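You operate a simulated robot arm through the tools that you are given. There is no shell and no other tool. Be economical: measure what you need, move in short steps, check, and stop when the job is done.

The job below is to be done with a simulated robot arm. You get a single attempt, and the scene is never put back.

JOB
Open the upper drawer of the low grey cabinet, take the green wiping pad and put it in the inside of the upper drawer of the low grey cabinet and shut the drawer again. Put the grey pot on the top of the low grey cabinet away on the shelf under the high hopper. Fetch the lot card from the top of the switch cabinet and set it on the low shelf of the two-tier bench. Open the weigher drawer, put the black dust cap from the inside of the weigher drawer on the lower shelf of the bucket bench, then shut the drawer. Fetch the blue belt card and set it on top of the banded stack of trays on the top of the store bench. Any order will do. Set down upright: grey pot.

The check looks at the end state, three seconds after you hand in, the way a careful person would. Anything else that was tipped, shoved, dropped, spilled or broken makes it a failure. A push-on lid holds only when it is set on centred and level and pressed home; a screw cap is set on level and turned clockwise until tight.

ROBOT AND FRAMES
A 7-joint arm with a fingered hand on a trunk, on a base that drives. Base frame: it is fixed to the floor where the robot stands at the start and does not move with it; the origin is under the middle of the robot, x ahead of it, y to its left, z up. Lengths are in m, angles in degrees, forces in N, time in s.
With the tool pointing down near the work surface it reaches from about 0.1 to 0.46 m from the robot's upright axis, wherever it stands. Its first joint turns from -115.0 to 115.0 degrees. Places, roughly: banded stack of trays [-4, 4, 1]; black dust cap (3x3x3 cm) [-0.8, 5.1, 0.6]; blue belt card [-1.5, 4.75, 0.75]; green wiping pad (6x9x6 cm) [2.6, -2.5, 0.9]; grey pot (7x8x9 cm) [0.6, -0.2, 0.9]; inside of the upper drawer of the low grey cabinet [0.8, 0, 0.7]; lot card [0.25, 5.5, 1]; low shelf of the two-tier bench [2.6, 6.5, 0.3]; lower shelf of the bucket bench [-3.9, 8.2, 0.3]; shelf under the high hopper [0.4, 7.2, 0.6]; upper drawer of the low grey cabinet [0.6, 0, 0.8]; weigher drawer [-0.7, 5.2, 0.7]. Payload 3.1 kg.
The tool frame sits at the grasp point between the pads (the TCP): z along the fingers, y along the line on which they close. The tips reach 0.022 m beyond it. The gripper opens to 0.112 m. The gripper's body begins 0.06 m behind the TCP. The gripper is a hand of 3 fingers: y runs from the thumb to the fingers, the wrist lies at [0, 0, -0.218] in the tool frame, and closing takes about 1.5 s.
Orientation is told as [roll, pitch, yaw] about the base's x, y, z axes, in that order, counted from this pose: with the fingers straight down and closing along the base's y, the tool's x points along the base's -x, its y along +y and its z along -z.

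CONTROLS
- The arm moves only by the tool arm_command. Its argument "series" is a list of rows, each a list of 2 entries, a list of its own where there are three numbers: the shift along the base's x, y, z in units of 200 mm (1.0 is 200 mm), then the turn, a rotation vector about the base's x, y, z in units of 180 degrees (1.0 is 180 degrees). In form: [[[x, y, z], [ax, ay, az]], ...]. A call has 1 to 20 rows; each row is the pose to reach, as a shift and turn from the pose commanded when the call began. "fingers" is the opening in per cent of the stroke, from 0 (shut) to 100 (fully open), set as the call begins (left out, the last holds). A call with a number of a shift or a turn outside -1 to 1 is refused whole. Each row takes 0.2 s and may step no farther than 0.05 m and 8.6 degrees from the row before; otherwise, or with a gripper value out of range, the whole call is refused. A pose out of reach is approached as far as the arm can. The call stops where the force on the tool passes 40 N (or 10 N more than at its start, if that is more) or the arm is blocked; 0.2 s more then pass. The fingers move at their own pace (about 0.108 m/s each) and stop on an object; they squeeze with about 29 N. The grip force told is the motor's: it shows also when the fingers shut on nothing. Time passes only in rows, and 0.2 s behind the last, so rows that repeat a pose let the fingers close. It gives the time, the measured TCP pose, the force on the tool (base axes), the opening and the grip force at its end, in the units of the frame above (readings bear some noise), with the torque about the TCP (base axes, N m) and any sound that the robot's microphone picked up.
- Cameras (640 x 400 px; columns grow to the right, rows downward): "scene" is now at [-0.0014, 0.1168, 1.7287]; the picture's right is [-0.55, -0.84, 0.00], its down [-0.71, 0.46, -0.54] and it looks along [0.45, -0.29, -0.84] (base axes); focal length 274 px, centre (320, 200). "wrist" rides on the gripper at [0.066, 0.003, -0.08] in the tool frame; the picture's right is [-0.05, 1.00, 0.00], its down [-0.77, -0.04, -0.64] and it looks along [-0.64, -0.03, 0.77] (tool axes); focal length 275 px, centre (320, 200). There is no depth. A picture from a camera that has moved, and an enlarged one, comes with that camera's place and axes in the base frame and with its lens.
- snapshot(camera): a new picture of that camera. No time passes.
- slide_trunk(by): slides the trunk up (or, below 0, down) by that many m; the arm and the scene camera ride with it, the base frame stays. It gives what a move gives, with no picture.
- roll_base(legs): drives the robot by 1 to 6 legs, each [ahead, left, turn to the left] in m, m and degrees, along the robot's own axes; the way and the turn of a leg run together, so that a leg with both is an arc; at most 1.5 m and 180 degrees a leg. The arm and the cameras ride along, it lands a little off, and it stops where it bumps. It gives what a move gives.
- curl_fingers(finger1, finger2, thumb_bend): sets how far each is bent, from 0 (flat) to 1 (curled in); at 0.3 the hand is open as for a grip, at 0.7 the pads meet at the TCP. One left out holds its place. A second passes; each finger stops where it meets its share of the squeeze, and holds until it gets a number again. A gripper value or a shape takes the hand back. It gives what a move gives, with no picture; readings hold the bend of each and the force on the fingers (four entries, about 0 where the hand has none), thumb and palm.
- grasp_type(shape): the hand has 3 fingers and takes this shape, open, in about a second: jaw (thumb against the fingers, like two jaws); tri (thumb and two fingers); tip (a fingertip pinch); poke (one finger out to press); point (the index stretched); flat (the hand flat); cup (the hand cupped); fist (a fist). The gripper value then closes the fingers along that shape, each until it touches; the sizes above hold for jaw. It gives what a move gives, with no picture.
- head_to(pan, tilt): turns the head with the scene camera to pan (to the left, within 155 degrees either way) and tilt (down, from -29 to 69), counted from straight ahead of the robot. It gives what a move gives.
- inspect(camera, box): a new picture of the part [left, top, right, bottom] of that camera's present view, enlarged. No time passes.
- sign_off(): hands the job in; it is judged then, once.

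Work in short steps. Places have to be worked out from the pictures, the camera data and where the tool is seen: move nearer, look again, correct. Check each grasp and each placing, and mend what went wrong. You have 207 turns and 192 pictures in all, those below and enlarged ones among them. Open the gripper and draw the arm clear of the work before you hand the job in, unless the task says otherwise; then end with one line.

The tools are called after "Request:" as a command line: name --argument value ..., lists and objects as JSON in quotes. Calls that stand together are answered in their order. arm_command: Moves the arm, as the interface text tells. Its arguments: {"type":"object","properties":{"series":{"type":"array"},"fingers":{"type":"number"}},"required":["series"]} The other tools are called the same way: slide_trunk (by) slides the trunk up or down; grasp_type (shape) gives the hand a shape; curl_fingers (finger1, finger2, thumb_bend) moves the fingers one by one; roll_base (legs) drives the base; head_to (pan, tilt) turns the head that bears the scene camera; snapshot (camera) takes a picture; inspect (camera, box) takes an enlarged picture of a part of a camera's view; sign_off () hands the job in.

At the start:

```text
clock: 0.0
tool_pos: [0.4325, -0.2629, 1.1851]
orientation: [0.0, 0.0, -0.1]
force: [0.5, -0.2, -0.3]
wrist_torque: [-0.02, 0.01, 0.0]
gripper_width: 0.1119
gripper_force: 0.0
shape: jaw
bend: [0.3, 0.3, 0.3]
finger forces: [0.0, 0.0, 0.1, 0.1, 0.0, 0.0]
trunk travel left (down, up): [-0.875, 0.115]
robot x, y, heading: [-0.002, -0.0018, -0.0]
head pan, tilt: [-33.2, 57.4]
```

scene: 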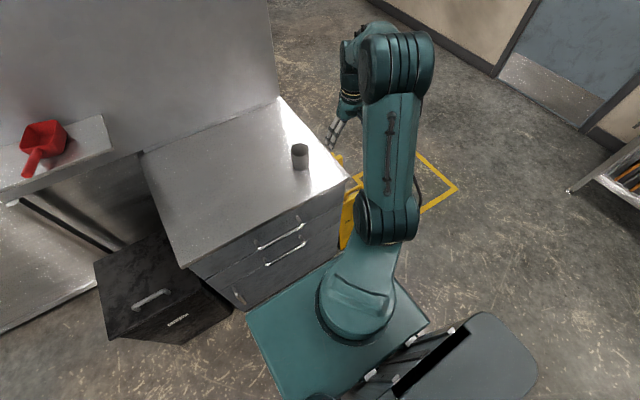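
wrist: 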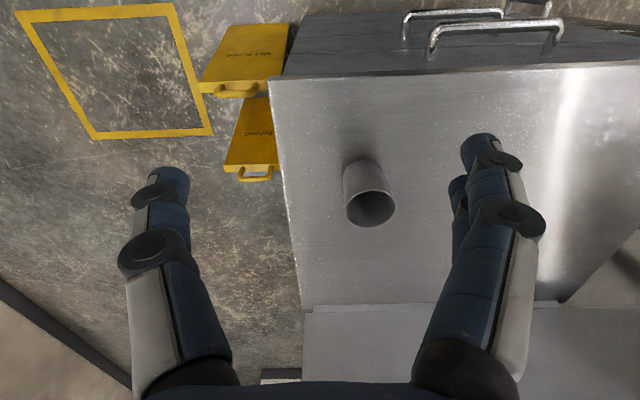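

I start by looking around to learn the layout: first the cabinet straight ahead, then the rest.

Request:
head_to --pan 0 --tilt 45

Request:
snapshot --camera "scene"

Request:
head_to --pan -50 --tilt 15

Request:
snapshot --camera "scene"

Request:
head_to --pan 90 --tilt 15

Request:
snapshot --camera "scene"

```text
clock: 1.0
tool_pos: [0.4325, -0.2627, 1.1864]
orientation: [0.0, 0.1, -0.1]
force: [0.1, 0.9, -0.4]
wrist_torque: [0.0, 0.02, -0.01]
gripper_width: 0.1117
gripper_force: 0.1
shape: jaw
bend: [0.3, 0.3, 0.3]
finger forces: [0.0, 0.0, 0.0, 0.1, 0.1, 0.0]
trunk travel left (down, up): [-0.875, 0.115]
robot x, y, heading: [-0.0013, 0.0038, -0.1]
head pan, tilt: [0.0, 45.0]
```

```text
189 pictures are left
camera scene: at [0.0217, 0.1547, 1.7451], right [0.0, -1.0, 0.0], down [-0.71, 0.0, -0.71], along [0.71, 0.0, -0.71], focal length 274 px, centre (320, 200)
```

scene: 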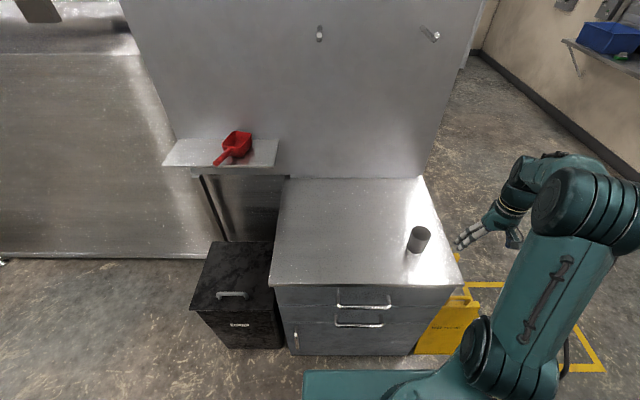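

```text
clock: 2.2
tool_pos: [0.4317, -0.2622, 1.1847]
orientation: [0.0, 0.1, -0.1]
force: [0.6, 0.4, -0.9]
wrist_torque: [0.02, 0.01, 0.0]
gripper_width: 0.1118
gripper_force: 0.1
shape: jaw
bend: [0.3, 0.3, 0.3]
finger forces: [0.1, 0.1, 0.0, 0.0, 0.0, 0.0]
trunk travel left (down, up): [-0.875, 0.115]
robot x, y, heading: [0.0008, 0.0002, -0.2]
head pan, tilt: [-50.0, 15.0]
```

```text
188 pictures are left
camera scene: at [0.0006, 0.0833, 1.7919], right [-0.77, -0.64, 0.0], down [-0.17, 0.2, -0.97], along [0.62, -0.74, -0.26], focal length 274 px, centre (320, 200)
```

scene: 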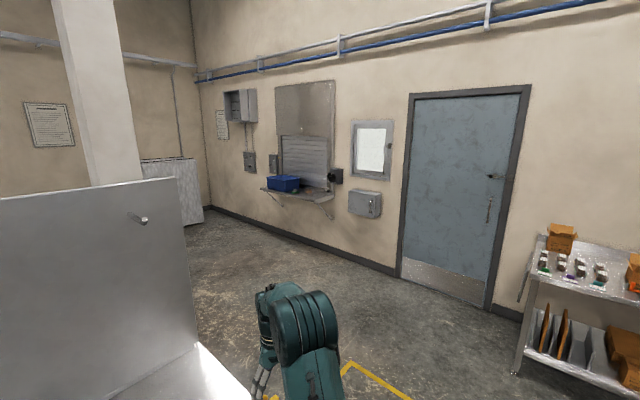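

```text
clock: 4.4
tool_pos: [0.4321, -0.262, 1.1852]
orientation: [0.0, 0.0, -0.2]
force: [0.3, -0.8, -0.6]
wrist_torque: [0.02, 0.01, -0.04]
gripper_width: 0.112
gripper_force: 0.1
shape: jaw
bend: [0.3, 0.3, 0.3]
finger forces: [0.0, 0.0, 0.0, 0.0, 0.0, 0.1]
trunk travel left (down, up): [-0.875, 0.115]
robot x, y, heading: [0.002, 0.0005, -0.0]
head pan, tilt: [90.0, 15.0]
```

```text
187 pictures are left
camera scene: at [-0.0595, 0.2482, 1.7919], right [1.0, 0.0, 0.0], down [0.0, -0.26, -0.97], along [0.0, 0.97, -0.26], focal length 274 px, centre (320, 200)
```

scene: 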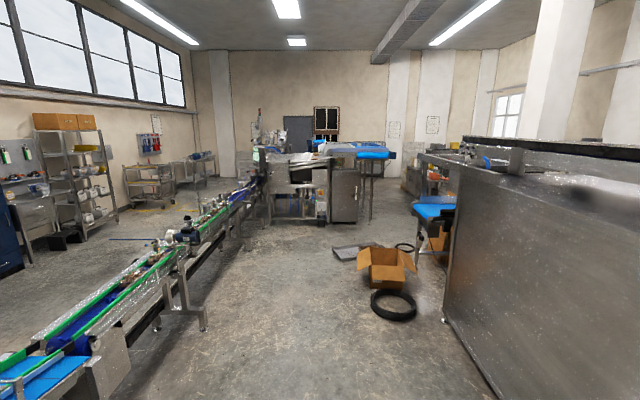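

The green pad should be on the hatch shelf on the right wall, near the blue bin. I look more closely there and into the hall on the left.

Request:
inspect --camera "scene" --box '[220, 80, 460, 230]'

Request:
head_to --pan -43 --tilt 15

Request:
inspect --camera "scene" --box '[240, 120, 400, 220]'

```text
2.67 times, centred on (340, 155) of scene
camera zoom: at [-0.0595, 0.2482, 1.7919], right [1.0, 0.0, 0.0], down [0.0, -0.26, -0.97], along [0.0, 0.97, -0.26], focal length 732 px, centre (267, 320)
```

zoom: 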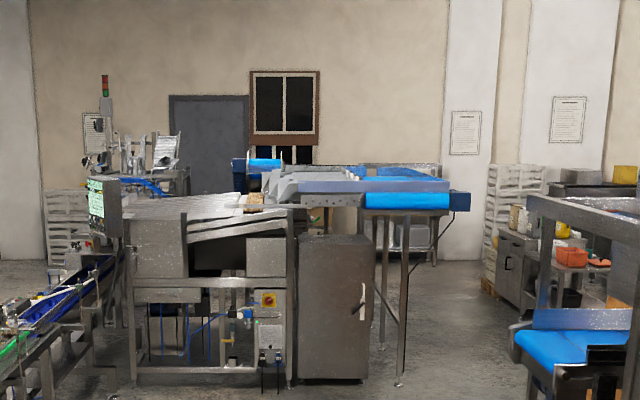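

```text
clock: 6.5
tool_pos: [0.4319, -0.2621, 1.1867]
orientation: [-0.1, 0.0, -0.1]
force: [-0.3, -0.1, -0.1]
wrist_torque: [0.02, -0.01, 0.0]
gripper_width: 0.112
gripper_force: 0.0
shape: jaw
bend: [0.3, 0.3, 0.3]
finger forces: [0.0, 0.1, 0.0, 0.0, 0.0, 0.1]
trunk travel left (down, up): [-0.875, 0.115]
robot x, y, heading: [0.0005, -0.0013, 0.1]
head pan, tilt: [-43.0, 15.0]
```

```text
4.00 times, centred on (320, 170) of scene
camera zoom: at [0.0088, 0.0912, 1.7919], right [-0.68, -0.73, 0.0], down [-0.19, 0.18, -0.97], along [0.71, -0.66, -0.26], focal length 1098 px, centre (320, 320)
```

zoom: 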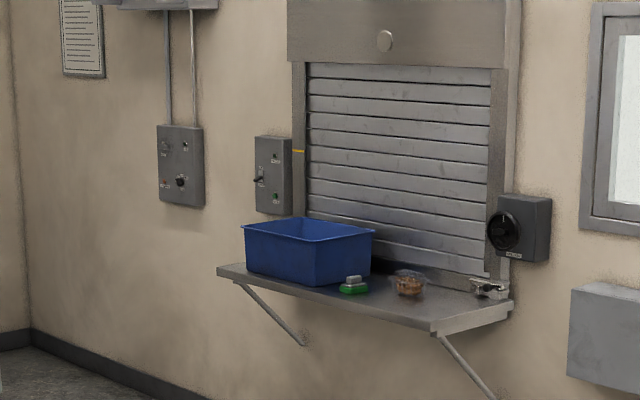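

The pad is on the hatch shelf (about 2.7, -2.6) and the cabinet front is at x≈0.48 with the upper handle near (0.445, 0, 0.82). I turn the tool to point forward, well above the cabinet, to grip the handle bar horizontally.

Request:
arm_command --series '[[[-0.1, 0.1, 0], [0, -0.04, 0]], [[-0.2, 0.2, 0], [0, -0.08, 0]], [[-0.3, 0.3, 0], [0, -0.12, 0]], [[-0.4, 0.4, 0], [0, -0.16, 0]], [[-0.5, 0.5, 0], [0, -0.2, 0]], [[-0.5, 0.6, 0], [0, -0.24, 0]], [[-0.5, 0.7, 0], [0, -0.28, 0]], [[-0.5, 0.8, 0], [0, -0.32, 0]], [[-0.5, 0.9, 0], [0, -0.36, 0]], [[-0.5, 1.0, 0], [0, -0.4, 0]], [[-0.5, 1.0, 0], [0, -0.44, 0]], [[-0.5, 1.0, 0], [0, -0.48, 0]], [[-0.5, 1.0, 0], [0, -0.5, 0]]]'

Request:
head_to --pan 0 --tilt 60

Request:
snapshot --camera "scene"

```text
clock: 9.2
tool_pos: [0.3915, -0.0589, 1.2457]
orientation: [139.8, -81.3, -139.7]
force: [-1.0, -0.6, 0.0]
wrist_torque: [-0.01, 0.01, 0.0]
gripper_width: 0.1118
gripper_force: 0.0
shape: jaw
bend: [0.3, 0.3, 0.3]
finger forces: [0.1, 0.0, 0.0, 0.0, 0.1, 0.0]
out of reach, approached as far as the arm can: row 5, 6, 7, 8, 9, 10, 11, 12, 13
trunk travel left (down, up): [-0.875, 0.115]
robot x, y, heading: [-0.0007, -0.0005, 0.1]
head pan, tilt: [-43.0, 15.0]
stopped in row 13: the arm was blocked; the commanded pose is now the measured one
```

```text
clock: 10.3
tool_pos: [0.3902, -0.0587, 1.2447]
orientation: [140.1, -81.3, -139.9]
force: [0.1, 0.1, -0.9]
wrist_torque: [-0.01, 0.02, 0.0]
gripper_width: 0.1119
gripper_force: 0.1
shape: jaw
bend: [0.3, 0.3, 0.3]
finger forces: [0.1, 0.0, 0.1, 0.0, 0.0, 0.1]
trunk travel left (down, up): [-0.875, 0.115]
robot x, y, heading: [0.0034, -0.0012, 0.3]
head pan, tilt: [0.0, 60.0]
```

```text
184 pictures are left
camera scene: at [0.0068, 0.1548, 1.7256], right [0.0, -1.0, 0.0], down [-0.87, 0.0, -0.5], along [0.5, 0.0, -0.87], focal length 274 px, centre (320, 200)
```

scene: 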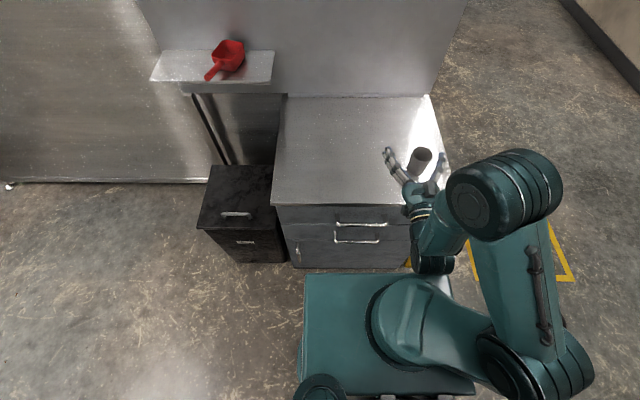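

The arm is cramped this close; backing the robot about 0.2 m gives room. I check behind it first.

Request:
head_to --pan 150 --tilt 40

Request:
snapshot --camera "scene"

Request:
head_to --pan -150 --tilt 35

Request:
snapshot --camera "scene"

```text
clock: 12.6
tool_pos: [0.391, -0.0588, 1.2444]
orientation: [140.0, -81.5, -139.7]
force: [1.0, 0.1, -0.2]
wrist_torque: [0.01, -0.02, 0.0]
gripper_width: 0.1117
gripper_force: 0.1
shape: jaw
bend: [0.3, 0.3, 0.3]
finger forces: [0.0, 0.0, 0.0, 0.0, 0.0, 0.0]
trunk travel left (down, up): [-0.875, 0.115]
robot x, y, heading: [-0.0009, 0.0025, 0.3]
head pan, tilt: [150.0, 40.0]
```

```text
183 pictures are left
camera scene: at [-0.1335, 0.1975, 1.7524], right [0.5, 0.87, 0.0], down [0.56, -0.32, -0.77], along [-0.66, 0.38, -0.64], focal length 274 px, centre (320, 200)
```

scene: 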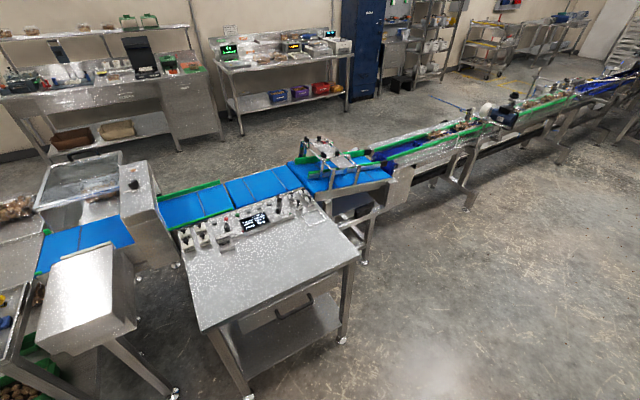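

```text
clock: 16.7
tool_pos: [0.3896, -0.0594, 1.2459]
orientation: [139.9, -81.4, -139.7]
force: [-0.6, 0.3, 0.5]
wrist_torque: [-0.01, -0.03, 0.0]
gripper_width: 0.1118
gripper_force: 0.0
shape: jaw
bend: [0.3, 0.3, 0.3]
finger forces: [0.0, 0.0, 0.0, 0.0, 0.0, 0.0]
trunk travel left (down, up): [-0.875, 0.115]
robot x, y, heading: [0.0003, 0.0009, 0.0]
head pan, tilt: [-150.0, 35.0]
```

```text
182 pictures are left
camera scene: at [-0.1361, 0.1109, 1.7599], right [-0.5, 0.87, 0.0], down [0.5, 0.29, -0.82], along [-0.71, -0.41, -0.57], focal length 274 px, centre (320, 200)
```

scene: 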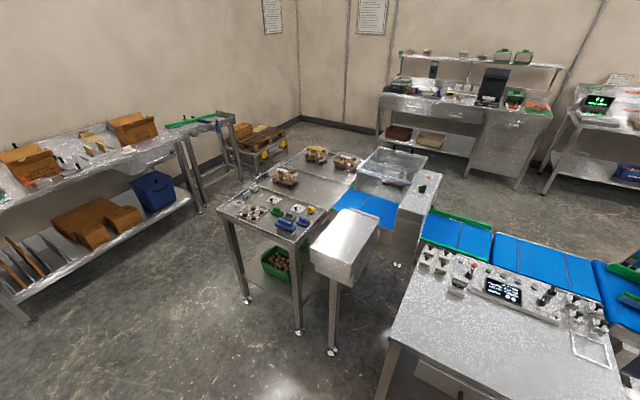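

A table edge stands at about x≈-0.66 behind; 0.2 m back is safe.

Request:
roll_base --legs '[[-0.2, 0, 0]]'

Request:
arm_command --series '[[[0.1, 0.03, 0], [0.04, 0, 0]], [[0.2, 0.06, 0], [0.08, 0, 0]], [[0.2, 0.1, -0.1], [0.12, 0, 0]], [[0.2, 0.12, -0.2], [0.16, 0, 0]], [[0.2, 0.15, -0.3], [0.2, 0, 0]], [[0.2, 0.2, -0.4], [0.24, 0, 0]], [[0.2, 0.25, -0.5], [0.28, 0, 0]], [[0.2, 0.3, -0.5], [0.32, 0, 0]], [[0.2, 0.3, -0.5], [0.36, 0, 0]], [[0.2, 0.3, -0.5], [0.4, 0, 0]], [[0.2, 0.3, -0.5], [0.44, 0, 0]], [[0.2, 0.3, -0.5], [0.48, 0, 0]], [[0.2, 0.3, -0.5], [0.5, 0, 0]]]'

Request:
head_to --pan 0 --tilt 50

Request:
snapshot --camera "scene"

Request:
snapshot --camera "wrist"

```text
clock: 18.3
tool_pos: [0.1904, -0.059, 1.2452]
orientation: [140.0, -81.4, -139.9]
force: [-0.1, 0.5, -0.3]
wrist_torque: [0.0, -0.02, -0.01]
gripper_width: 0.1121
gripper_force: 0.1
shape: jaw
bend: [0.3, 0.3, 0.3]
finger forces: [0.1, 0.0, 0.0, 0.1, 0.0, 0.1]
trunk travel left (down, up): [-0.875, 0.115]
robot x, y, heading: [-0.1963, -0.0008, -0.2]
head pan, tilt: [-150.0, 35.0]
```

```text
clock: 21.1
tool_pos: [0.229, 0.0013, 1.146]
orientation: [89.9, 5.6, -96.6]
force: [0.0, -0.6, -0.9]
wrist_torque: [-0.01, 0.02, -0.04]
gripper_width: 0.1119
gripper_force: 0.1
shape: jaw
bend: [0.3, 0.3, 0.3]
finger forces: [0.0, 0.0, 0.1, 0.1, 0.0, 0.1]
trunk travel left (down, up): [-0.875, 0.115]
robot x, y, heading: [-0.1997, 0.0009, -0.1]
head pan, tilt: [-150.0, 35.0]
```

```text
clock: 23.5
tool_pos: [0.2303, 0.0015, 1.146]
orientation: [89.9, 5.5, -96.6]
force: [-0.2, -0.2, -0.2]
wrist_torque: [-0.02, 0.01, -0.01]
gripper_width: 0.112
gripper_force: 0.0
shape: jaw
bend: [0.3, 0.3, 0.3]
finger forces: [0.0, 0.1, 0.0, 0.1, 0.0, 0.0]
trunk travel left (down, up): [-0.875, 0.115]
robot x, y, heading: [-0.1971, 0.0037, -0.0]
head pan, tilt: [0.0, 50.0]
```

```text
181 pictures are left
camera scene: at [-0.1828, 0.155, 1.7382], right [0.0, -1.0, 0.0], down [-0.77, 0.0, -0.64], along [0.64, 0.0, -0.77], focal length 274 px, centre (320, 200)
```

scene: 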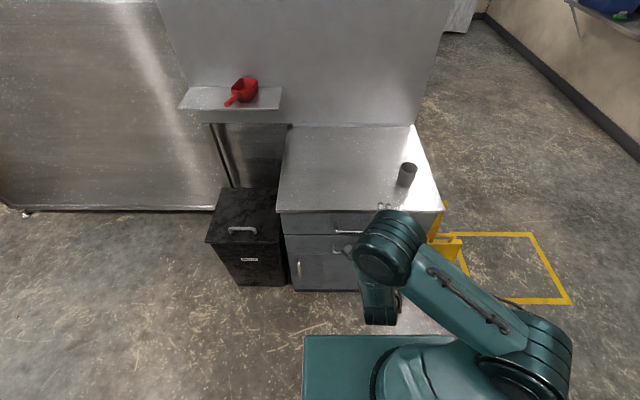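

```text
180 pictures are left
camera wrist: at [0.1582, 0.0755, 1.1548], right [-0.02, -0.14, 0.99], down [-0.72, -0.69, -0.11], along [0.69, -0.71, -0.09], focal length 275 px, centre (320, 200)
```

wrist: 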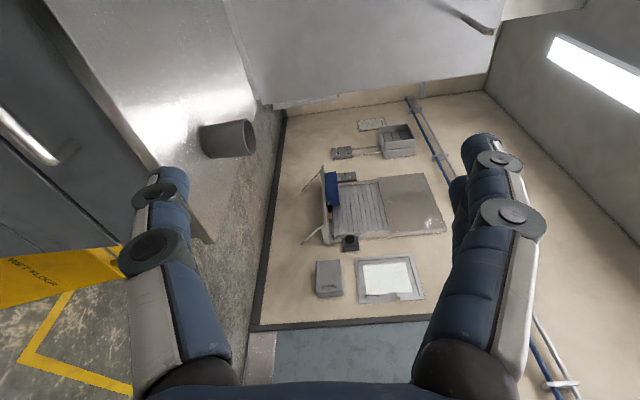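

Tool now points forward, about level. I slide the trunk down to handle height, correct the small tilt, and look for the handle.

Request:
slide_trunk --by -0.3

Request:
arm_command --series '[[[0, 0, 0], [-0.015, 0, 0.018]], [[0, 0, 0], [-0.031, 0, 0.037]]]'

Request:
snapshot --camera "wrist"

Request:
snapshot --camera "scene"

```text
clock: 26.5
tool_pos: [0.2316, 0.0017, 0.8449]
orientation: [89.8, 5.5, -96.6]
force: [0.6, 0.7, -0.4]
wrist_torque: [-0.02, 0.0, -0.01]
gripper_width: 0.112
gripper_force: 0.0
shape: jaw
bend: [0.3, 0.3, 0.3]
finger forces: [0.0, 0.0, 0.0, 0.0, 0.0, 0.0]
trunk travel left (down, up): [-0.575, 0.415]
robot x, y, heading: [-0.2046, 0.0011, -0.2]
head pan, tilt: [0.0, 50.0]
```

```text
clock: 27.1
tool_pos: [0.2306, 0.0013, 0.8459]
orientation: [90.2, 0.0, -89.8]
force: [0.3, 0.3, -0.6]
wrist_torque: [0.04, 0.02, 0.0]
gripper_width: 0.1119
gripper_force: 0.0
shape: jaw
bend: [0.3, 0.3, 0.3]
finger forces: [0.0, 0.0, 0.0, 0.1, 0.0, 0.0]
trunk travel left (down, up): [-0.575, 0.415]
robot x, y, heading: [-0.1999, -0.0005, -0.1]
head pan, tilt: [0.0, 50.0]
```

```text
179 pictures are left
camera wrist: at [0.1501, 0.0673, 0.8479], right [0.0, -0.05, 1.0], down [-0.63, -0.77, -0.04], along [0.77, -0.63, -0.03], focal length 275 px, centre (320, 200)
```

wrist: 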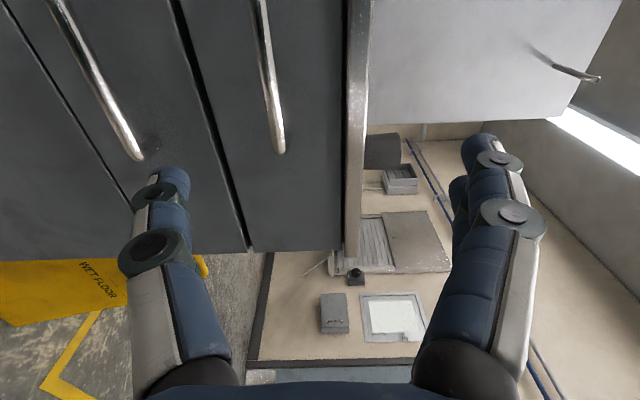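

```text
178 pictures are left
camera scene: at [-0.1826, 0.155, 1.4382], right [0.0, -1.0, 0.0], down [-0.77, 0.0, -0.64], along [0.64, 0.0, -0.77], focal length 274 px, centre (320, 200)
```

scene: 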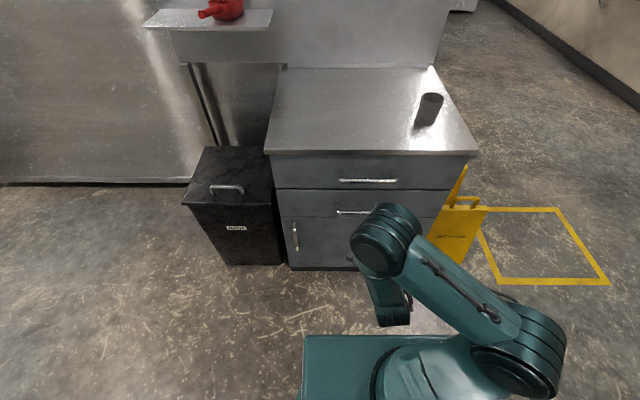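

Handle bar judged at (0.445, ±0.09, 0.792). I close the fingers partway, drop to that height, and advance to it.

Request:
arm_command --series '[[[0.1, 0, -0.13], [0, 0, 0]], [[0.3, 0, -0.27], [0, 0, 0]], [[0.5, 0, -0.27], [0, 0, 0]], [[0.7, 0, -0.27], [0, 0, 0]], [[0.85, 0, -0.27], [0, 0, 0]]]' --fingers 60

Request:
snapshot --camera "wrist"

Request:
snapshot --camera "scene"

```text
clock: 28.3
tool_pos: [0.4008, 0.0012, 0.7898]
orientation: [90.2, -0.2, -89.8]
force: [0.2, -0.8, 0.0]
wrist_torque: [-0.03, -0.01, -0.02]
gripper_width: 0.0676
gripper_force: 0.0
shape: jaw
bend: [0.71, 0.71, 0.71]
finger forces: [0.0, 0.0, 0.0, 0.0, 0.0, 0.0]
trunk travel left (down, up): [-0.575, 0.415]
robot x, y, heading: [-0.1998, -0.0019, 0.2]
head pan, tilt: [0.0, 50.0]
```

```text
177 pictures are left
camera wrist: at [0.321, 0.067, 0.7928], right [0.0, -0.05, 1.0], down [-0.63, -0.77, -0.04], along [0.77, -0.63, -0.03], focal length 275 px, centre (320, 200)
```

wrist: 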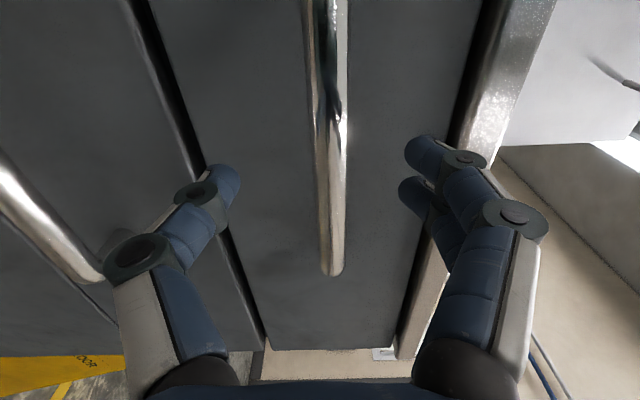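

```text
176 pictures are left
camera scene: at [-0.1824, 0.1551, 1.4382], right [0.0, -1.0, 0.0], down [-0.77, 0.0, -0.64], along [0.64, 0.0, -0.77], focal length 274 px, centre (320, 200)
```

scene: 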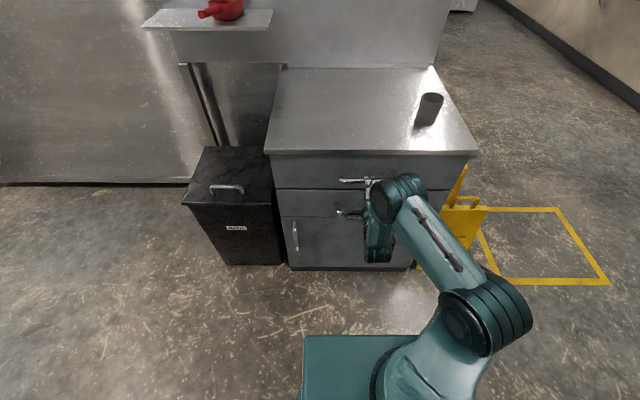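

The fingers straddle the bar well. I advance about 4 cm and close.

Request:
arm_command --series '[[[0.1, 0, 0.01], [0, 0, 0]], [[0.2, 0, 0.01], [0, 0, 0]]]'

Request:
arm_command --series '[[[0, 0, 0], [0, 0, 0]], [[0, 0, 0], [0, 0, 0]], [[0, 0, 0], [0, 0, 0]], [[0, 0, 0], [0, 0, 0]], [[0, 0, 0], [0, 0, 0]], [[0, 0, 0], [0, 0, 0]]]' --fingers 0

Request:
snapshot --camera "wrist"

```text
clock: 28.9
tool_pos: [0.4404, 0.0008, 0.7925]
orientation: [90.2, -0.1, -90.0]
force: [0.2, -0.1, 0.2]
wrist_torque: [-0.02, -0.03, 0.02]
gripper_width: 0.0676
gripper_force: 0.0
shape: jaw
bend: [0.71, 0.71, 0.71]
finger forces: [0.0, 0.1, 0.0, 0.0, 0.0, 0.0]
trunk travel left (down, up): [-0.575, 0.415]
robot x, y, heading: [-0.197, 0.0018, -0.4]
head pan, tilt: [0.0, 50.0]
```

```text
clock: 30.3
tool_pos: [0.4421, 0.0005, 0.7929]
orientation: [90.2, 0.0, -89.9]
force: [4.8, 0.0, -2.1]
wrist_torque: [0.01, -0.02, -0.03]
gripper_width: 0.0003
gripper_force: 29.1
shape: jaw
bend: [0.69, 0.69, 0.74]
finger forces: [0.9, 1.1, 0.0, 0.0, 24.4, 0.0]
trunk travel left (down, up): [-0.575, 0.415]
robot x, y, heading: [-0.1976, 0.0014, 0.1]
head pan, tilt: [0.0, 50.0]
```

```text
175 pictures are left
camera wrist: at [0.361, 0.0671, 0.7947], right [0.0, -0.05, 1.0], down [-0.63, -0.77, -0.04], along [0.77, -0.63, -0.03], focal length 275 px, centre (320, 200)
```

wrist: 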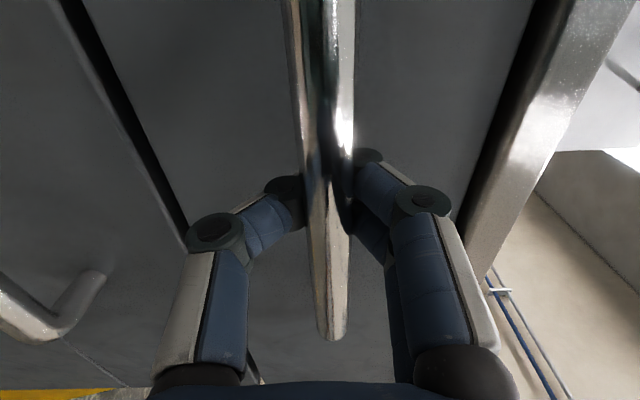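

The fingers have shut around/behind the bar (force +x shows contact). I pull back slowly.

Request:
arm_command --series '[[[-0.1, 0, 0], [0, 0, 0]], [[-0.2, 0, 0], [0, 0, 0]], [[-0.3, 0, 0], [0, 0, 0]], [[-0.4, 0, 0], [0, 0, 0]], [[-0.5, 0, 0], [0, 0, 0]], [[-0.6, 0, 0], [0, 0, 0]]]'

Request:
snapshot --camera "scene"

```text
clock: 31.7
tool_pos: [0.3202, 0.0003, 0.7938]
orientation: [90.1, -0.2, -89.7]
force: [-1.4, 4.1, -8.6]
wrist_torque: [-0.03, -0.01, -0.01]
gripper_width: 0.0002
gripper_force: 28.7
shape: jaw
bend: [0.7, 0.7, 0.75]
finger forces: [3.0, 3.0, 0.0, 0.0, 28.1, 0.0]
trunk travel left (down, up): [-0.575, 0.415]
robot x, y, heading: [-0.2009, 0.002, 0.0]
head pan, tilt: [0.0, 50.0]
```

```text
174 pictures are left
camera scene: at [-0.1817, 0.1557, 1.4379], right [0.0, -1.0, 0.0], down [-0.77, 0.0, -0.64], along [0.64, 0.0, -0.77], focal length 274 px, centre (320, 200)
```

scene: 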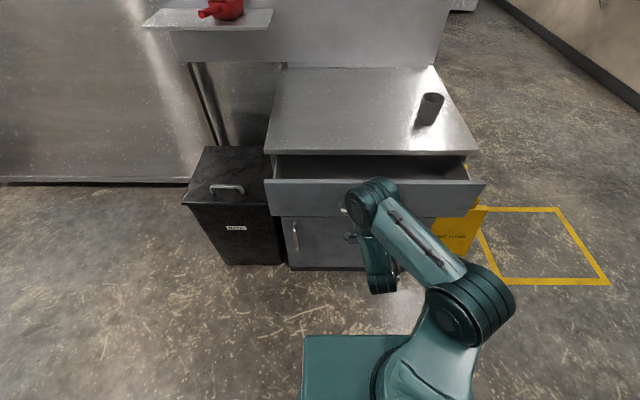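

It opens. I pull another 10 cm.

Request:
arm_command --series '[[[-0.1, 0, 0], [0, 0, 0]], [[-0.2, 0, 0], [0, 0, 0]], [[-0.3, 0, 0], [0, 0, 0]], [[-0.4, 0, 0], [0, 0, 0]], [[-0.5, 0, 0], [0, 0, 0]]]'

Request:
snapshot --camera "scene"

```text
clock: 32.9
tool_pos: [0.2206, 0.0018, 0.7934]
orientation: [90.3, -0.1, -89.8]
force: [-1.3, 5.3, -8.6]
wrist_torque: [0.01, -0.01, -0.02]
gripper_width: 0.0
gripper_force: 29.5
shape: jaw
bend: [0.7, 0.7, 0.75]
finger forces: [2.9, 3.1, 0.1, 0.0, 10.3, 0.0]
trunk travel left (down, up): [-0.575, 0.415]
robot x, y, heading: [-0.2024, 0.0021, -0.2]
head pan, tilt: [0.0, 50.0]
```

```text
173 pictures are left
camera scene: at [-0.1825, 0.1562, 1.438], right [0.0, -1.0, 0.0], down [-0.77, 0.0, -0.64], along [0.64, 0.0, -0.77], focal length 274 px, centre (320, 200)
```

scene: 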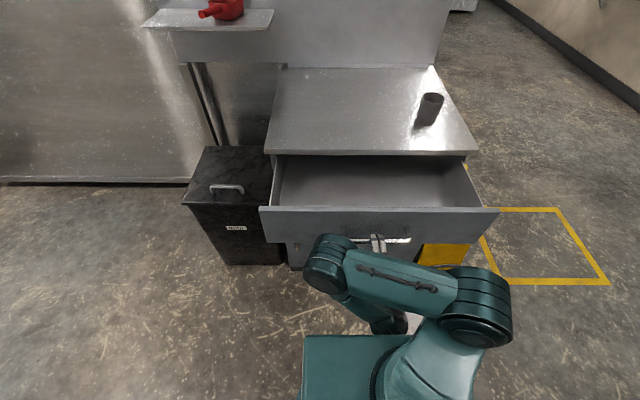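

Drawer is open about 22 cm. I release, and check the clearance behind the robot before backing off.

Request:
arm_command --series '[[[0, 0, 0], [0, 0, 0]], [[0, 0, 0], [0, 0, 0]], [[0, 0, 0], [0, 0, 0]], [[0, 0, 0], [0, 0, 0]]]' --fingers 60

Request:
head_to --pan 155 --tilt 69

Request:
snapshot --camera "scene"

Request:
snapshot --camera "wrist"

```text
clock: 33.9
tool_pos: [0.2205, -0.0008, 0.7945]
orientation: [90.1, -0.1, -89.9]
force: [0.3, -0.2, -0.2]
wrist_torque: [-0.01, 0.0, 0.0]
gripper_width: 0.0665
gripper_force: 0.1
shape: jaw
bend: [0.71, 0.71, 0.71]
finger forces: [0.0, 0.0, 0.0, 0.0, 0.0, 0.0]
trunk travel left (down, up): [-0.575, 0.415]
robot x, y, heading: [-0.1981, -0.0034, 0.0]
head pan, tilt: [0.0, 50.0]
```

```text
clock: 36.3
tool_pos: [0.2213, 0.0, 0.7935]
orientation: [90.2, -0.1, -89.8]
force: [-0.3, 0.2, 0.1]
wrist_torque: [-0.01, -0.01, 0.02]
gripper_width: 0.067
gripper_force: 0.0
shape: jaw
bend: [0.71, 0.71, 0.71]
finger forces: [0.0, 0.0, 0.0, 0.0, 0.0, 0.1]
trunk travel left (down, up): [-0.575, 0.415]
robot x, y, heading: [-0.198, 0.0027, 0.3]
head pan, tilt: [154.7, 68.8]
```

```text
172 pictures are left
camera scene: at [-0.3104, 0.1789, 1.4162], right [0.43, 0.9, 0.0], down [0.84, -0.4, -0.36], along [-0.33, 0.15, -0.93], focal length 274 px, centre (320, 200)
```

scene: 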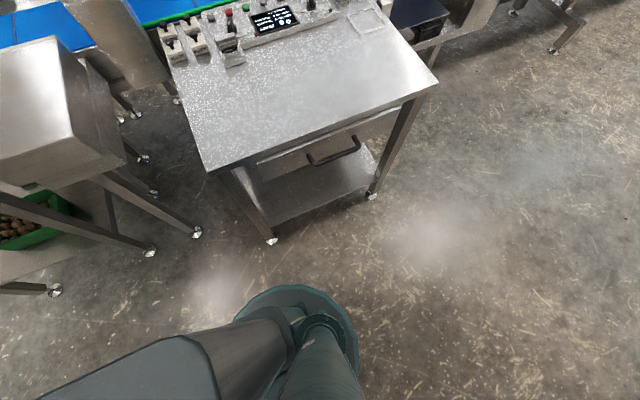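

```text
171 pictures are left
camera wrist: at [0.1402, 0.0669, 0.7961], right [0.0, -0.05, 1.0], down [-0.63, -0.77, -0.04], along [0.77, -0.63, -0.03], focal length 275 px, centre (320, 200)
```

wrist: 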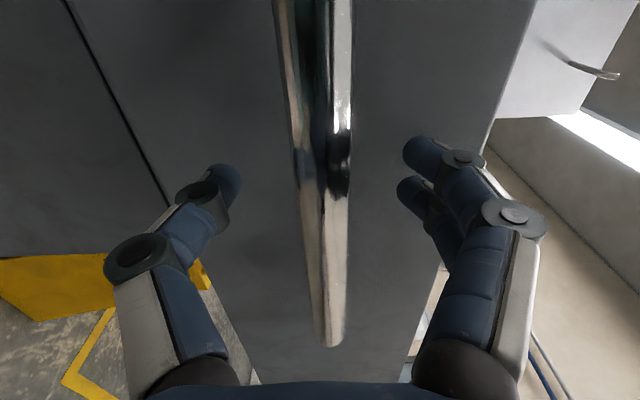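

About 0.27 m is clear behind. I back off 0.12 m, turn right, and drive to in front of the hatch shelf, stopping short at y≈-1.3.

Request:
roll_base --legs '[[-0.12, 0, 0], [0, 0, -90], [1.3, 0, 0], [0, 1.5, 0], [0, 1.5, 0]]'

Request:
head_to --pan 0 --tilt 25

Request:
snapshot --camera "scene"

```text
clock: 61.5
tool_pos: [2.6588, -1.75, 0.7938]
orientation: [90.2, 0.0, 179.3]
force: [0.4, 0.1, 0.1]
wrist_torque: [0.03, -0.02, -0.02]
gripper_width: 0.0669
gripper_force: 0.1
shape: jaw
bend: [0.71, 0.71, 0.71]
finger forces: [0.0, 0.0, 0.0, 0.0, 0.0, 0.0]
trunk travel left (down, up): [-0.575, 0.415]
robot x, y, heading: [2.6652, -1.3304, -90.6]
head pan, tilt: [154.7, 68.8]
```

```text
clock: 63.9
tool_pos: [2.6596, -1.7491, 0.7934]
orientation: [90.3, 0.1, 179.4]
force: [-1.1, 0.5, 0.2]
wrist_torque: [0.01, 0.04, 0.0]
gripper_width: 0.0666
gripper_force: 0.0
shape: jaw
bend: [0.71, 0.71, 0.71]
finger forces: [0.1, 0.0, 0.0, 0.1, 0.0, 0.1]
trunk travel left (down, up): [-0.575, 0.415]
robot x, y, heading: [2.6643, -1.3299, -90.9]
head pan, tilt: [0.0, 25.0]
```

```text
170 pictures are left
camera scene: at [2.8178, -1.3609, 1.4757], right [-1.0, 0.01, 0.0], down [0.01, 0.42, -0.91], along [-0.01, -0.91, -0.42], focal length 274 px, centre (320, 200)
```

scene: 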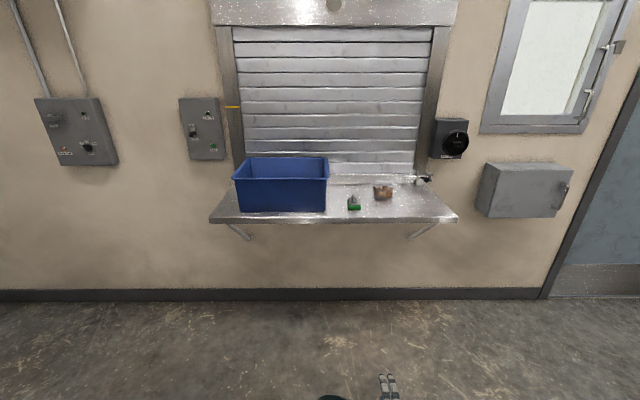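

The pad sits at about (2.64, -2.57) on the shelf at z≈0.87. I raise the trunk and turn the tool downward here, away from everything.

Request:
slide_trunk --by 0.2

Request:
arm_command --series '[[[0, 0, 0.1], [0.04, 0, 0]], [[0, 0, 0.2], [0.08, 0, 0]], [[0, 0, 0.3], [0.12, 0, 0]], [[0, 0, 0.4], [0.16, 0, 0]], [[0, 0, 0.5], [0.2, 0, 0]], [[0, 0, 0.6], [0.24, 0, 0]], [[0, 0, 0.6], [0.28, 0, 0]], [[0, 0, 0.6], [0.32, 0, 0]], [[0, 0, 0.6], [0.36, 0, 0]], [[0, 0, 0.6], [0.4, 0, 0]], [[0, 0, 0.6], [0.44, 0, 0]], [[0, 0, 0.6], [0.48, 0, 0]], [[0, 0, 0.6], [0.5, 0, 0]]]' --fingers 100

Request:
inspect --camera "scene" --box '[310, 160, 430, 235]'

```text
clock: 66.0
tool_pos: [2.659, -1.7495, 0.9935]
orientation: [90.2, 0.0, 179.2]
force: [0.6, -0.5, 0.3]
wrist_torque: [-0.02, 0.02, 0.0]
gripper_width: 0.0668
gripper_force: 0.2
shape: jaw
bend: [0.71, 0.71, 0.71]
finger forces: [0.1, 0.1, 0.0, 0.0, 0.0, 0.0]
trunk travel left (down, up): [-0.775, 0.215]
robot x, y, heading: [2.6616, -1.3274, -90.8]
head pan, tilt: [0.0, 25.0]
```

```text
clock: 68.8
tool_pos: [2.6472, -1.7577, 1.0717]
orientation: [11.4, -5.2, 179.5]
force: [-0.9, -0.6, -0.8]
wrist_torque: [0.02, -0.02, -0.02]
gripper_width: 0.1121
gripper_force: 0.1
shape: jaw
bend: [0.3, 0.3, 0.3]
finger forces: [0.0, 0.0, 0.0, 0.0, 0.1, 0.1]
out of reach, approached as far as the arm can: row 10, 11, 12, 13
trunk travel left (down, up): [-0.775, 0.215]
robot x, y, heading: [2.6626, -1.3263, -90.7]
head pan, tilt: [0.0, 25.0]
```

```text
5.33 times, centred on (370, 198) of scene
camera zoom: at [2.8158, -1.3607, 1.6759], right [-1.0, 0.01, 0.0], down [0.01, 0.42, -0.91], along [-0.01, -0.91, -0.42], focal length 1464 px, centre (53, 213)
```

zoom: 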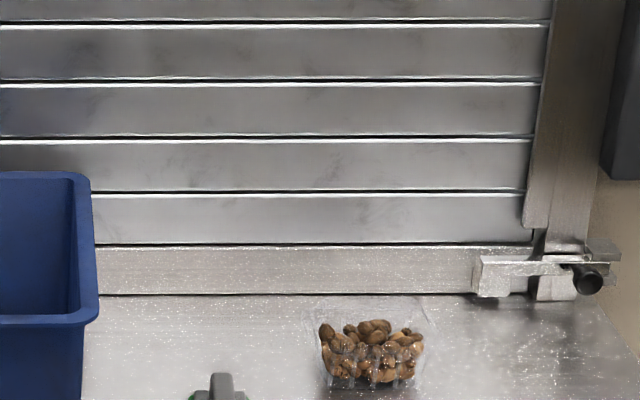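

The wrist is near a limit in this turn; I yaw it back so the camera side faces the robot (the original posture), then finish the downward tilt.

Request:
arm_command --series '[[[0, 0, 0], [0, 0, 0.045]], [[0, 0, 0], [0, 0, 0.09]], [[0, 0, 0], [0, 0, 0.135]], [[0, 0, 0], [0, 0, 0.18]], [[0, 0, 0], [0, 0, 0.225]], [[0, 0, 0], [0, 0, 0.27]], [[0, 0, 0], [0, 0, 0.315]], [[0, 0, 0], [0, 0, 0.36]], [[0, 0, 0], [0, 0, 0.405]], [[0, 0, 0], [0, 0, 0.45]], [[0, 0, 0], [0, 0, 0.5]]]'

Request:
head_to --pan 0 --tilt 35

Request:
inspect --camera "scene" --box '[240, 130, 480, 280]'

```text
refused: row 11 steps farther than a row can; nothing moved
```

```text
clock: 69.6
tool_pos: [2.6485, -1.757, 1.0723]
orientation: [11.3, -5.2, 179.5]
force: [0.0, 0.5, 0.6]
wrist_torque: [0.01, 0.02, 0.04]
gripper_width: 0.1118
gripper_force: 0.3
shape: jaw
bend: [0.3, 0.3, 0.3]
finger forces: [0.0, 0.0, 0.1, 0.1, 0.0, 0.0]
trunk travel left (down, up): [-0.775, 0.215]
robot x, y, heading: [2.6647, -1.3305, -90.5]
head pan, tilt: [0.0, 35.0]
```

```text
2.67 times, centred on (360, 205) of scene
camera zoom: at [2.8181, -1.3569, 1.6599], right [-1.0, 0.01, 0.0], down [0.01, 0.57, -0.82], along [-0.01, -0.82, -0.57], focal length 732 px, centre (213, 187)
```

zoom: 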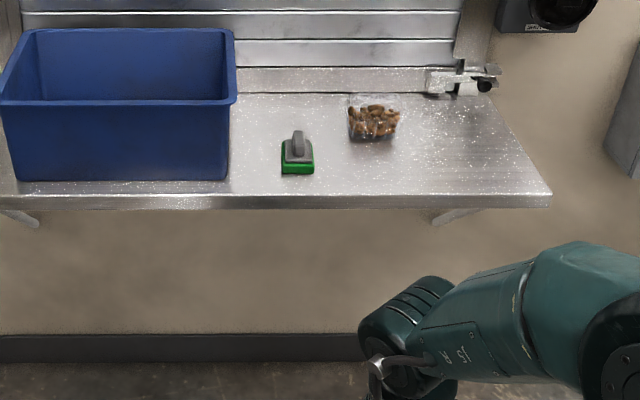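

The pad is 6 cm wide across x with its handle ridge along y, so closing along x suits. I yaw the tool in smaller steps.

Request:
arm_command --series '[[[0, 0, 0.02], [0, 0, 0.042]], [[0, 0, 0.05], [0, 0, 0.084]], [[0, 0, 0.1], [0, 0, 0.126]], [[0, 0, 0.1], [0, 0, 0.168]], [[0, 0, 0.1], [0, 0, 0.21]], [[0, 0, 0.1], [0, 0, 0.252]], [[0, 0, 0.1], [0, 0, 0.294]], [[0, 0, 0.1], [0, 0, 0.336]], [[0, 0, 0.1], [0, 0, 0.378]], [[0, 0, 0.1], [0, 0, 0.42]], [[0, 0, 0.1], [0, 0, 0.46]], [[0, 0, 0.1], [0, 0, 0.5]]]'

```text
clock: 72.2
tool_pos: [2.7583, -1.5446, 1.0949]
orientation: [11.8, -10.5, -95.1]
force: [-1.0, -0.1, -0.1]
wrist_torque: [-0.05, -0.03, -0.01]
gripper_width: 0.1121
gripper_force: 0.0
shape: jaw
bend: [0.3, 0.3, 0.3]
finger forces: [0.0, 0.0, 0.0, 0.1, 0.0, 0.1]
out of reach, approached as far as the arm can: row 1, 2, 3, 4, 5, 6, 7, 8, 9, 10, 11, 12
trunk travel left (down, up): [-0.775, 0.215]
robot x, y, heading: [2.6654, -1.3265, -90.5]
head pan, tilt: [0.0, 35.0]
```

The pose drifted in reach limits. I bring the tool back to straight down in front of the robot, a bit farther out.

Request:
arm_command --series '[[[-0.12, -0.16, 0], [0.02, 0.02, 0.01]], [[-0.24, -0.32, 0], [0.04, 0.04, 0.02]], [[-0.36, -0.48, 0], [0.063, 0.06, 0.025]], [[-0.48, -0.64, 0], [0.063, 0.06, 0.025]], [[-0.59, -0.78, 0], [0.063, 0.06, 0.025]]]'

Request:
head_to --pan -20 --tilt 50

Request:
snapshot --camera "scene"

```text
clock: 73.4
tool_pos: [2.7683, -1.5465, 1.0443]
orientation: [2.2, -8.4, -90.3]
force: [0.5, -0.7, 0.3]
wrist_torque: [-0.02, -0.01, 0.0]
gripper_width: 0.1119
gripper_force: 0.0
shape: jaw
bend: [0.3, 0.3, 0.3]
finger forces: [0.1, 0.0, 0.0, 0.1, 0.1, 0.0]
out of reach, approached as far as the arm can: row 1, 2, 3, 4, 5
trunk travel left (down, up): [-0.775, 0.215]
robot x, y, heading: [2.6691, -1.3275, -90.6]
head pan, tilt: [0.0, 35.0]
```

```text
clock: 74.2
tool_pos: [2.7671, -1.5471, 1.044]
orientation: [2.3, -8.4, -90.2]
force: [0.2, -0.1, 0.8]
wrist_torque: [0.02, 0.0, 0.0]
gripper_width: 0.1121
gripper_force: 0.0
shape: jaw
bend: [0.3, 0.3, 0.3]
finger forces: [0.0, 0.1, 0.0, 0.0, 0.0, 0.1]
trunk travel left (down, up): [-0.775, 0.215]
robot x, y, heading: [2.6636, -1.3255, -91.0]
head pan, tilt: [-20.0, 50.0]
```

```text
167 pictures are left
camera scene: at [2.7918, -1.3408, 1.6382], right [-0.94, 0.35, 0.0], down [0.27, 0.72, -0.64], along [-0.23, -0.6, -0.77], focal length 274 px, centre (320, 200)
```

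scene: 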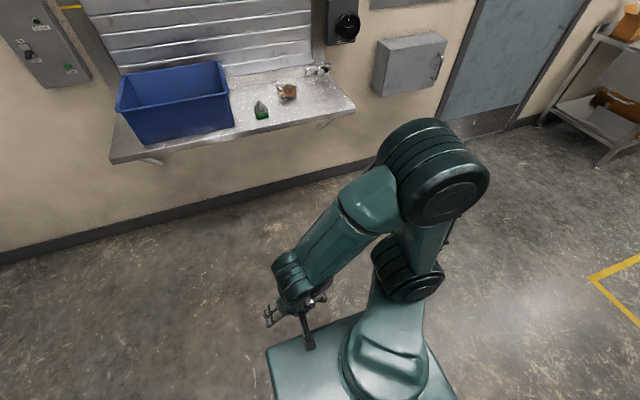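

The arm seems folded against a limit. I steer it back toward its starting pose relative to the robot (right-forward).

Request:
arm_command --series '[[[-0.18, -0.1, 0.02], [0, 0.02, 0]], [[-0.36, -0.2, 0.04], [0, 0.04, 0]], [[-0.54, -0.3, 0.06], [0, 0.047, 0]], [[-0.72, -0.4, 0.08], [0, 0.047, 0]], [[-0.9, -0.5, 0.1], [0, 0.047, 0]], [[-1.0, -0.6, 0.15], [0, 0.047, 0]], [[-1.0, -0.7, 0.2], [0, 0.047, 0]], [[-1.0, -0.8, 0.2], [0, 0.047, 0]], [[-1.0, -0.9, 0.2], [0, 0.047, 0]], [[-1.0, -1.0, 0.2], [0, 0.047, 0]]]'

Request:
snapshot --camera "scene"

```text
clock: 74.9
tool_pos: [2.7366, -1.55, 1.0286]
orientation: [-4.9, -9.0, -88.8]
force: [-16.4, 3.7, 60.3]
wrist_torque: [4.97, -1.59, 1.4]
gripper_width: 0.112
gripper_force: 0.1
shape: jaw
bend: [0.3, 0.3, 0.3]
finger forces: [0.0, 0.1, 0.0, 0.0, 0.0, 0.1]
out of reach, approached as far as the arm can: row 1, 2, 3
trunk travel left (down, up): [-0.775, 0.215]
robot x, y, heading: [2.6646, -1.3292, -91.2]
head pan, tilt: [-20.0, 50.0]
stopped in row 3: the force on the tool passed its limit at 346 N (the readings are from after the stop); the commanded pose is now the measured one
```

```text
166 pictures are left
camera scene: at [2.7916, -1.3402, 1.6382], right [-0.93, 0.36, 0.0], down [0.27, 0.72, -0.64], along [-0.23, -0.6, -0.77], focal length 274 px, centre (320, 200)
```

scene: 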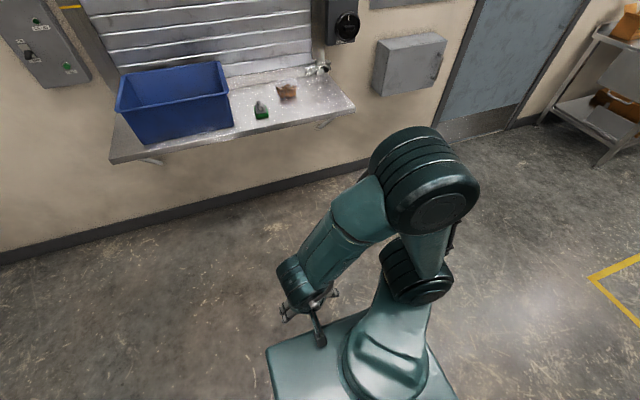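

The hand pressed on the robot's own deck. I lift straight up and then forward.

Request:
arm_command --series '[[[0, 0, 0.2], [0, 0, 0]], [[0, 0, 0.4], [0, 0, 0]], [[0, -0.1, 0.6], [0, 0, 0]], [[0, -0.3, 0.7], [0, 0, 0]], [[0, -0.5, 0.7], [0, 0, 0]], [[0, -0.7, 0.7], [0, 0, 0]], [[0, -0.9, 0.7], [0, 0, 0]]]'

Request:
snapshot --camera "scene"

```text
clock: 76.5
tool_pos: [2.7679, -1.5793, 1.1092]
orientation: [-4.6, -13.3, -89.3]
force: [0.1, -0.4, 0.2]
wrist_torque: [0.05, 0.02, 0.03]
gripper_width: 0.1119
gripper_force: 0.1
shape: jaw
bend: [0.3, 0.3, 0.3]
finger forces: [0.1, 0.0, 0.1, 0.1, 0.0, 0.0]
out of reach, approached as far as the arm can: row 1, 2, 3, 4, 5, 6, 7
trunk travel left (down, up): [-0.775, 0.215]
robot x, y, heading: [2.6668, -1.3292, -90.6]
head pan, tilt: [-20.0, 50.0]
```

```text
165 pictures are left
camera scene: at [2.7916, -1.3406, 1.6382], right [-0.93, 0.36, 0.0], down [0.27, 0.72, -0.64], along [-0.23, -0.6, -0.77], focal length 274 px, centre (320, 200)
```

scene: 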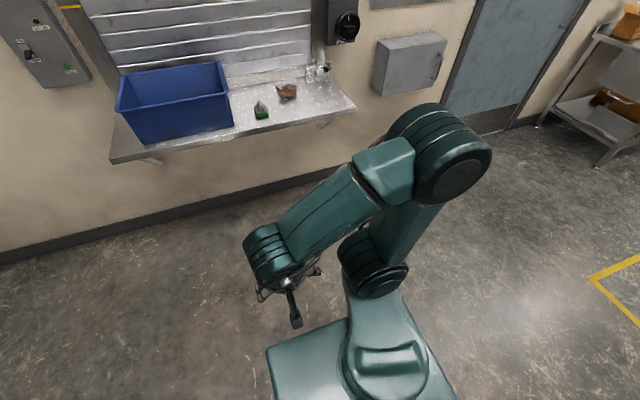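

Some joint is at its limit. I try letting the tool pitch forward while extending, to unfold the arm.

Request:
arm_command --series '[[[-0.05, -0.15, 0.05], [-0.04, 0, 0]], [[-0.1, -0.3, 0.1], [-0.08, 0, 0]], [[-0.15, -0.45, 0.1], [-0.12, 0, 0]], [[-0.2, -0.6, 0.1], [-0.16, 0, 0]], [[-0.3, -0.75, 0.1], [-0.2, 0, 0]], [[-0.4, -0.9, 0.1], [-0.24, 0, 0]], [[-0.5, -1.0, 0.1], [-0.28, 0, 0]], [[-0.5, -1.0, 0.1], [-0.32, 0, 0]], [[-0.5, -1.0, 0.1], [-0.36, 0, 0]]]'

Request:
snapshot --camera "scene"

```text
clock: 78.5
tool_pos: [2.6665, -1.7788, 1.1278]
orientation: [-7.6, -78.4, -86.9]
force: [0.3, 0.5, 0.6]
wrist_torque: [0.01, 0.01, -0.03]
gripper_width: 0.1122
gripper_force: 0.1
shape: jaw
bend: [0.3, 0.3, 0.3]
finger forces: [0.0, 0.0, 0.0, 0.1, 0.1, 0.0]
trunk travel left (down, up): [-0.775, 0.215]
robot x, y, heading: [2.6627, -1.3301, -90.9]
head pan, tilt: [-20.0, 50.0]
```

```text
164 pictures are left
camera scene: at [2.7921, -1.3414, 1.6382], right [-0.93, 0.36, 0.0], down [0.27, 0.72, -0.64], along [-0.23, -0.6, -0.77], focal length 274 px, centre (320, 200)
```

scene: 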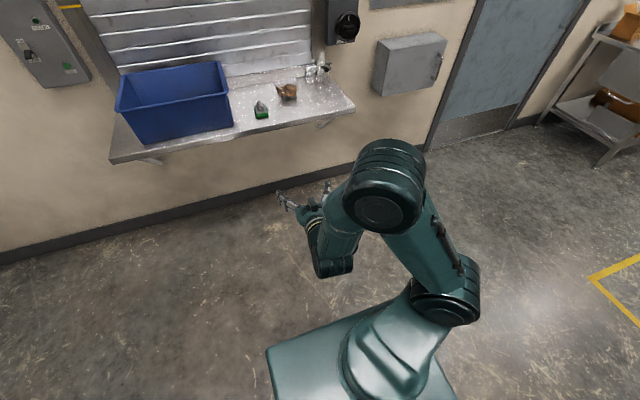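

The arm unfolded nicely. Now I pitch down gradually while keeping the TCP well out in front and lower.

Request:
arm_command --series '[[[-0.02, 0, -0.05], [0.04, 0, 0]], [[-0.05, 0, -0.1], [0.08, 0, 0]], [[-0.1, 0, -0.15], [0.12, 0, 0]], [[-0.15, 0, -0.2], [0.16, 0, 0]], [[-0.2, 0, -0.25], [0.2, 0, 0]], [[-0.2, 0, -0.3], [0.24, 0, 0]], [[-0.2, 0, -0.35], [0.28, 0, 0]], [[-0.2, 0, -0.4], [0.32, 0, 0]], [[-0.2, 0, -0.45], [0.36, 0, 0]], [[-0.2, 0, -0.5], [0.4, 0, 0]], [[-0.2, 0, -0.5], [0.43, 0, 0]]]'

Request:
snapshot --camera "scene"

```text
clock: 80.9
tool_pos: [2.6271, -1.7665, 0.9733]
orientation: [-4.7, -11.6, -89.3]
force: [0.9, -0.6, -0.2]
wrist_torque: [-0.01, 0.04, -0.02]
gripper_width: 0.112
gripper_force: 0.1
shape: jaw
bend: [0.3, 0.3, 0.3]
finger forces: [0.1, 0.1, 0.1, 0.1, 0.1, 0.1]
out of reach, approached as far as the arm can: row 7, 8, 9, 10, 11
trunk travel left (down, up): [-0.775, 0.215]
robot x, y, heading: [2.6663, -1.3272, -90.8]
head pan, tilt: [-20.0, 50.0]
```

```text
163 pictures are left
camera scene: at [2.793, -1.3424, 1.6381], right [-0.93, 0.36, 0.0], down [0.27, 0.72, -0.64], along [-0.23, -0.6, -0.77], focal length 274 px, centre (320, 200)
```

scene: 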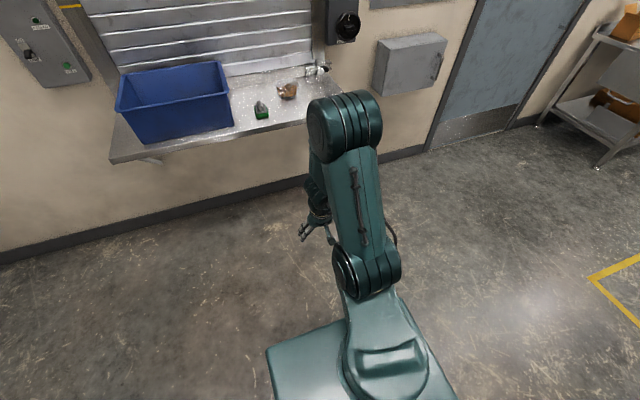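

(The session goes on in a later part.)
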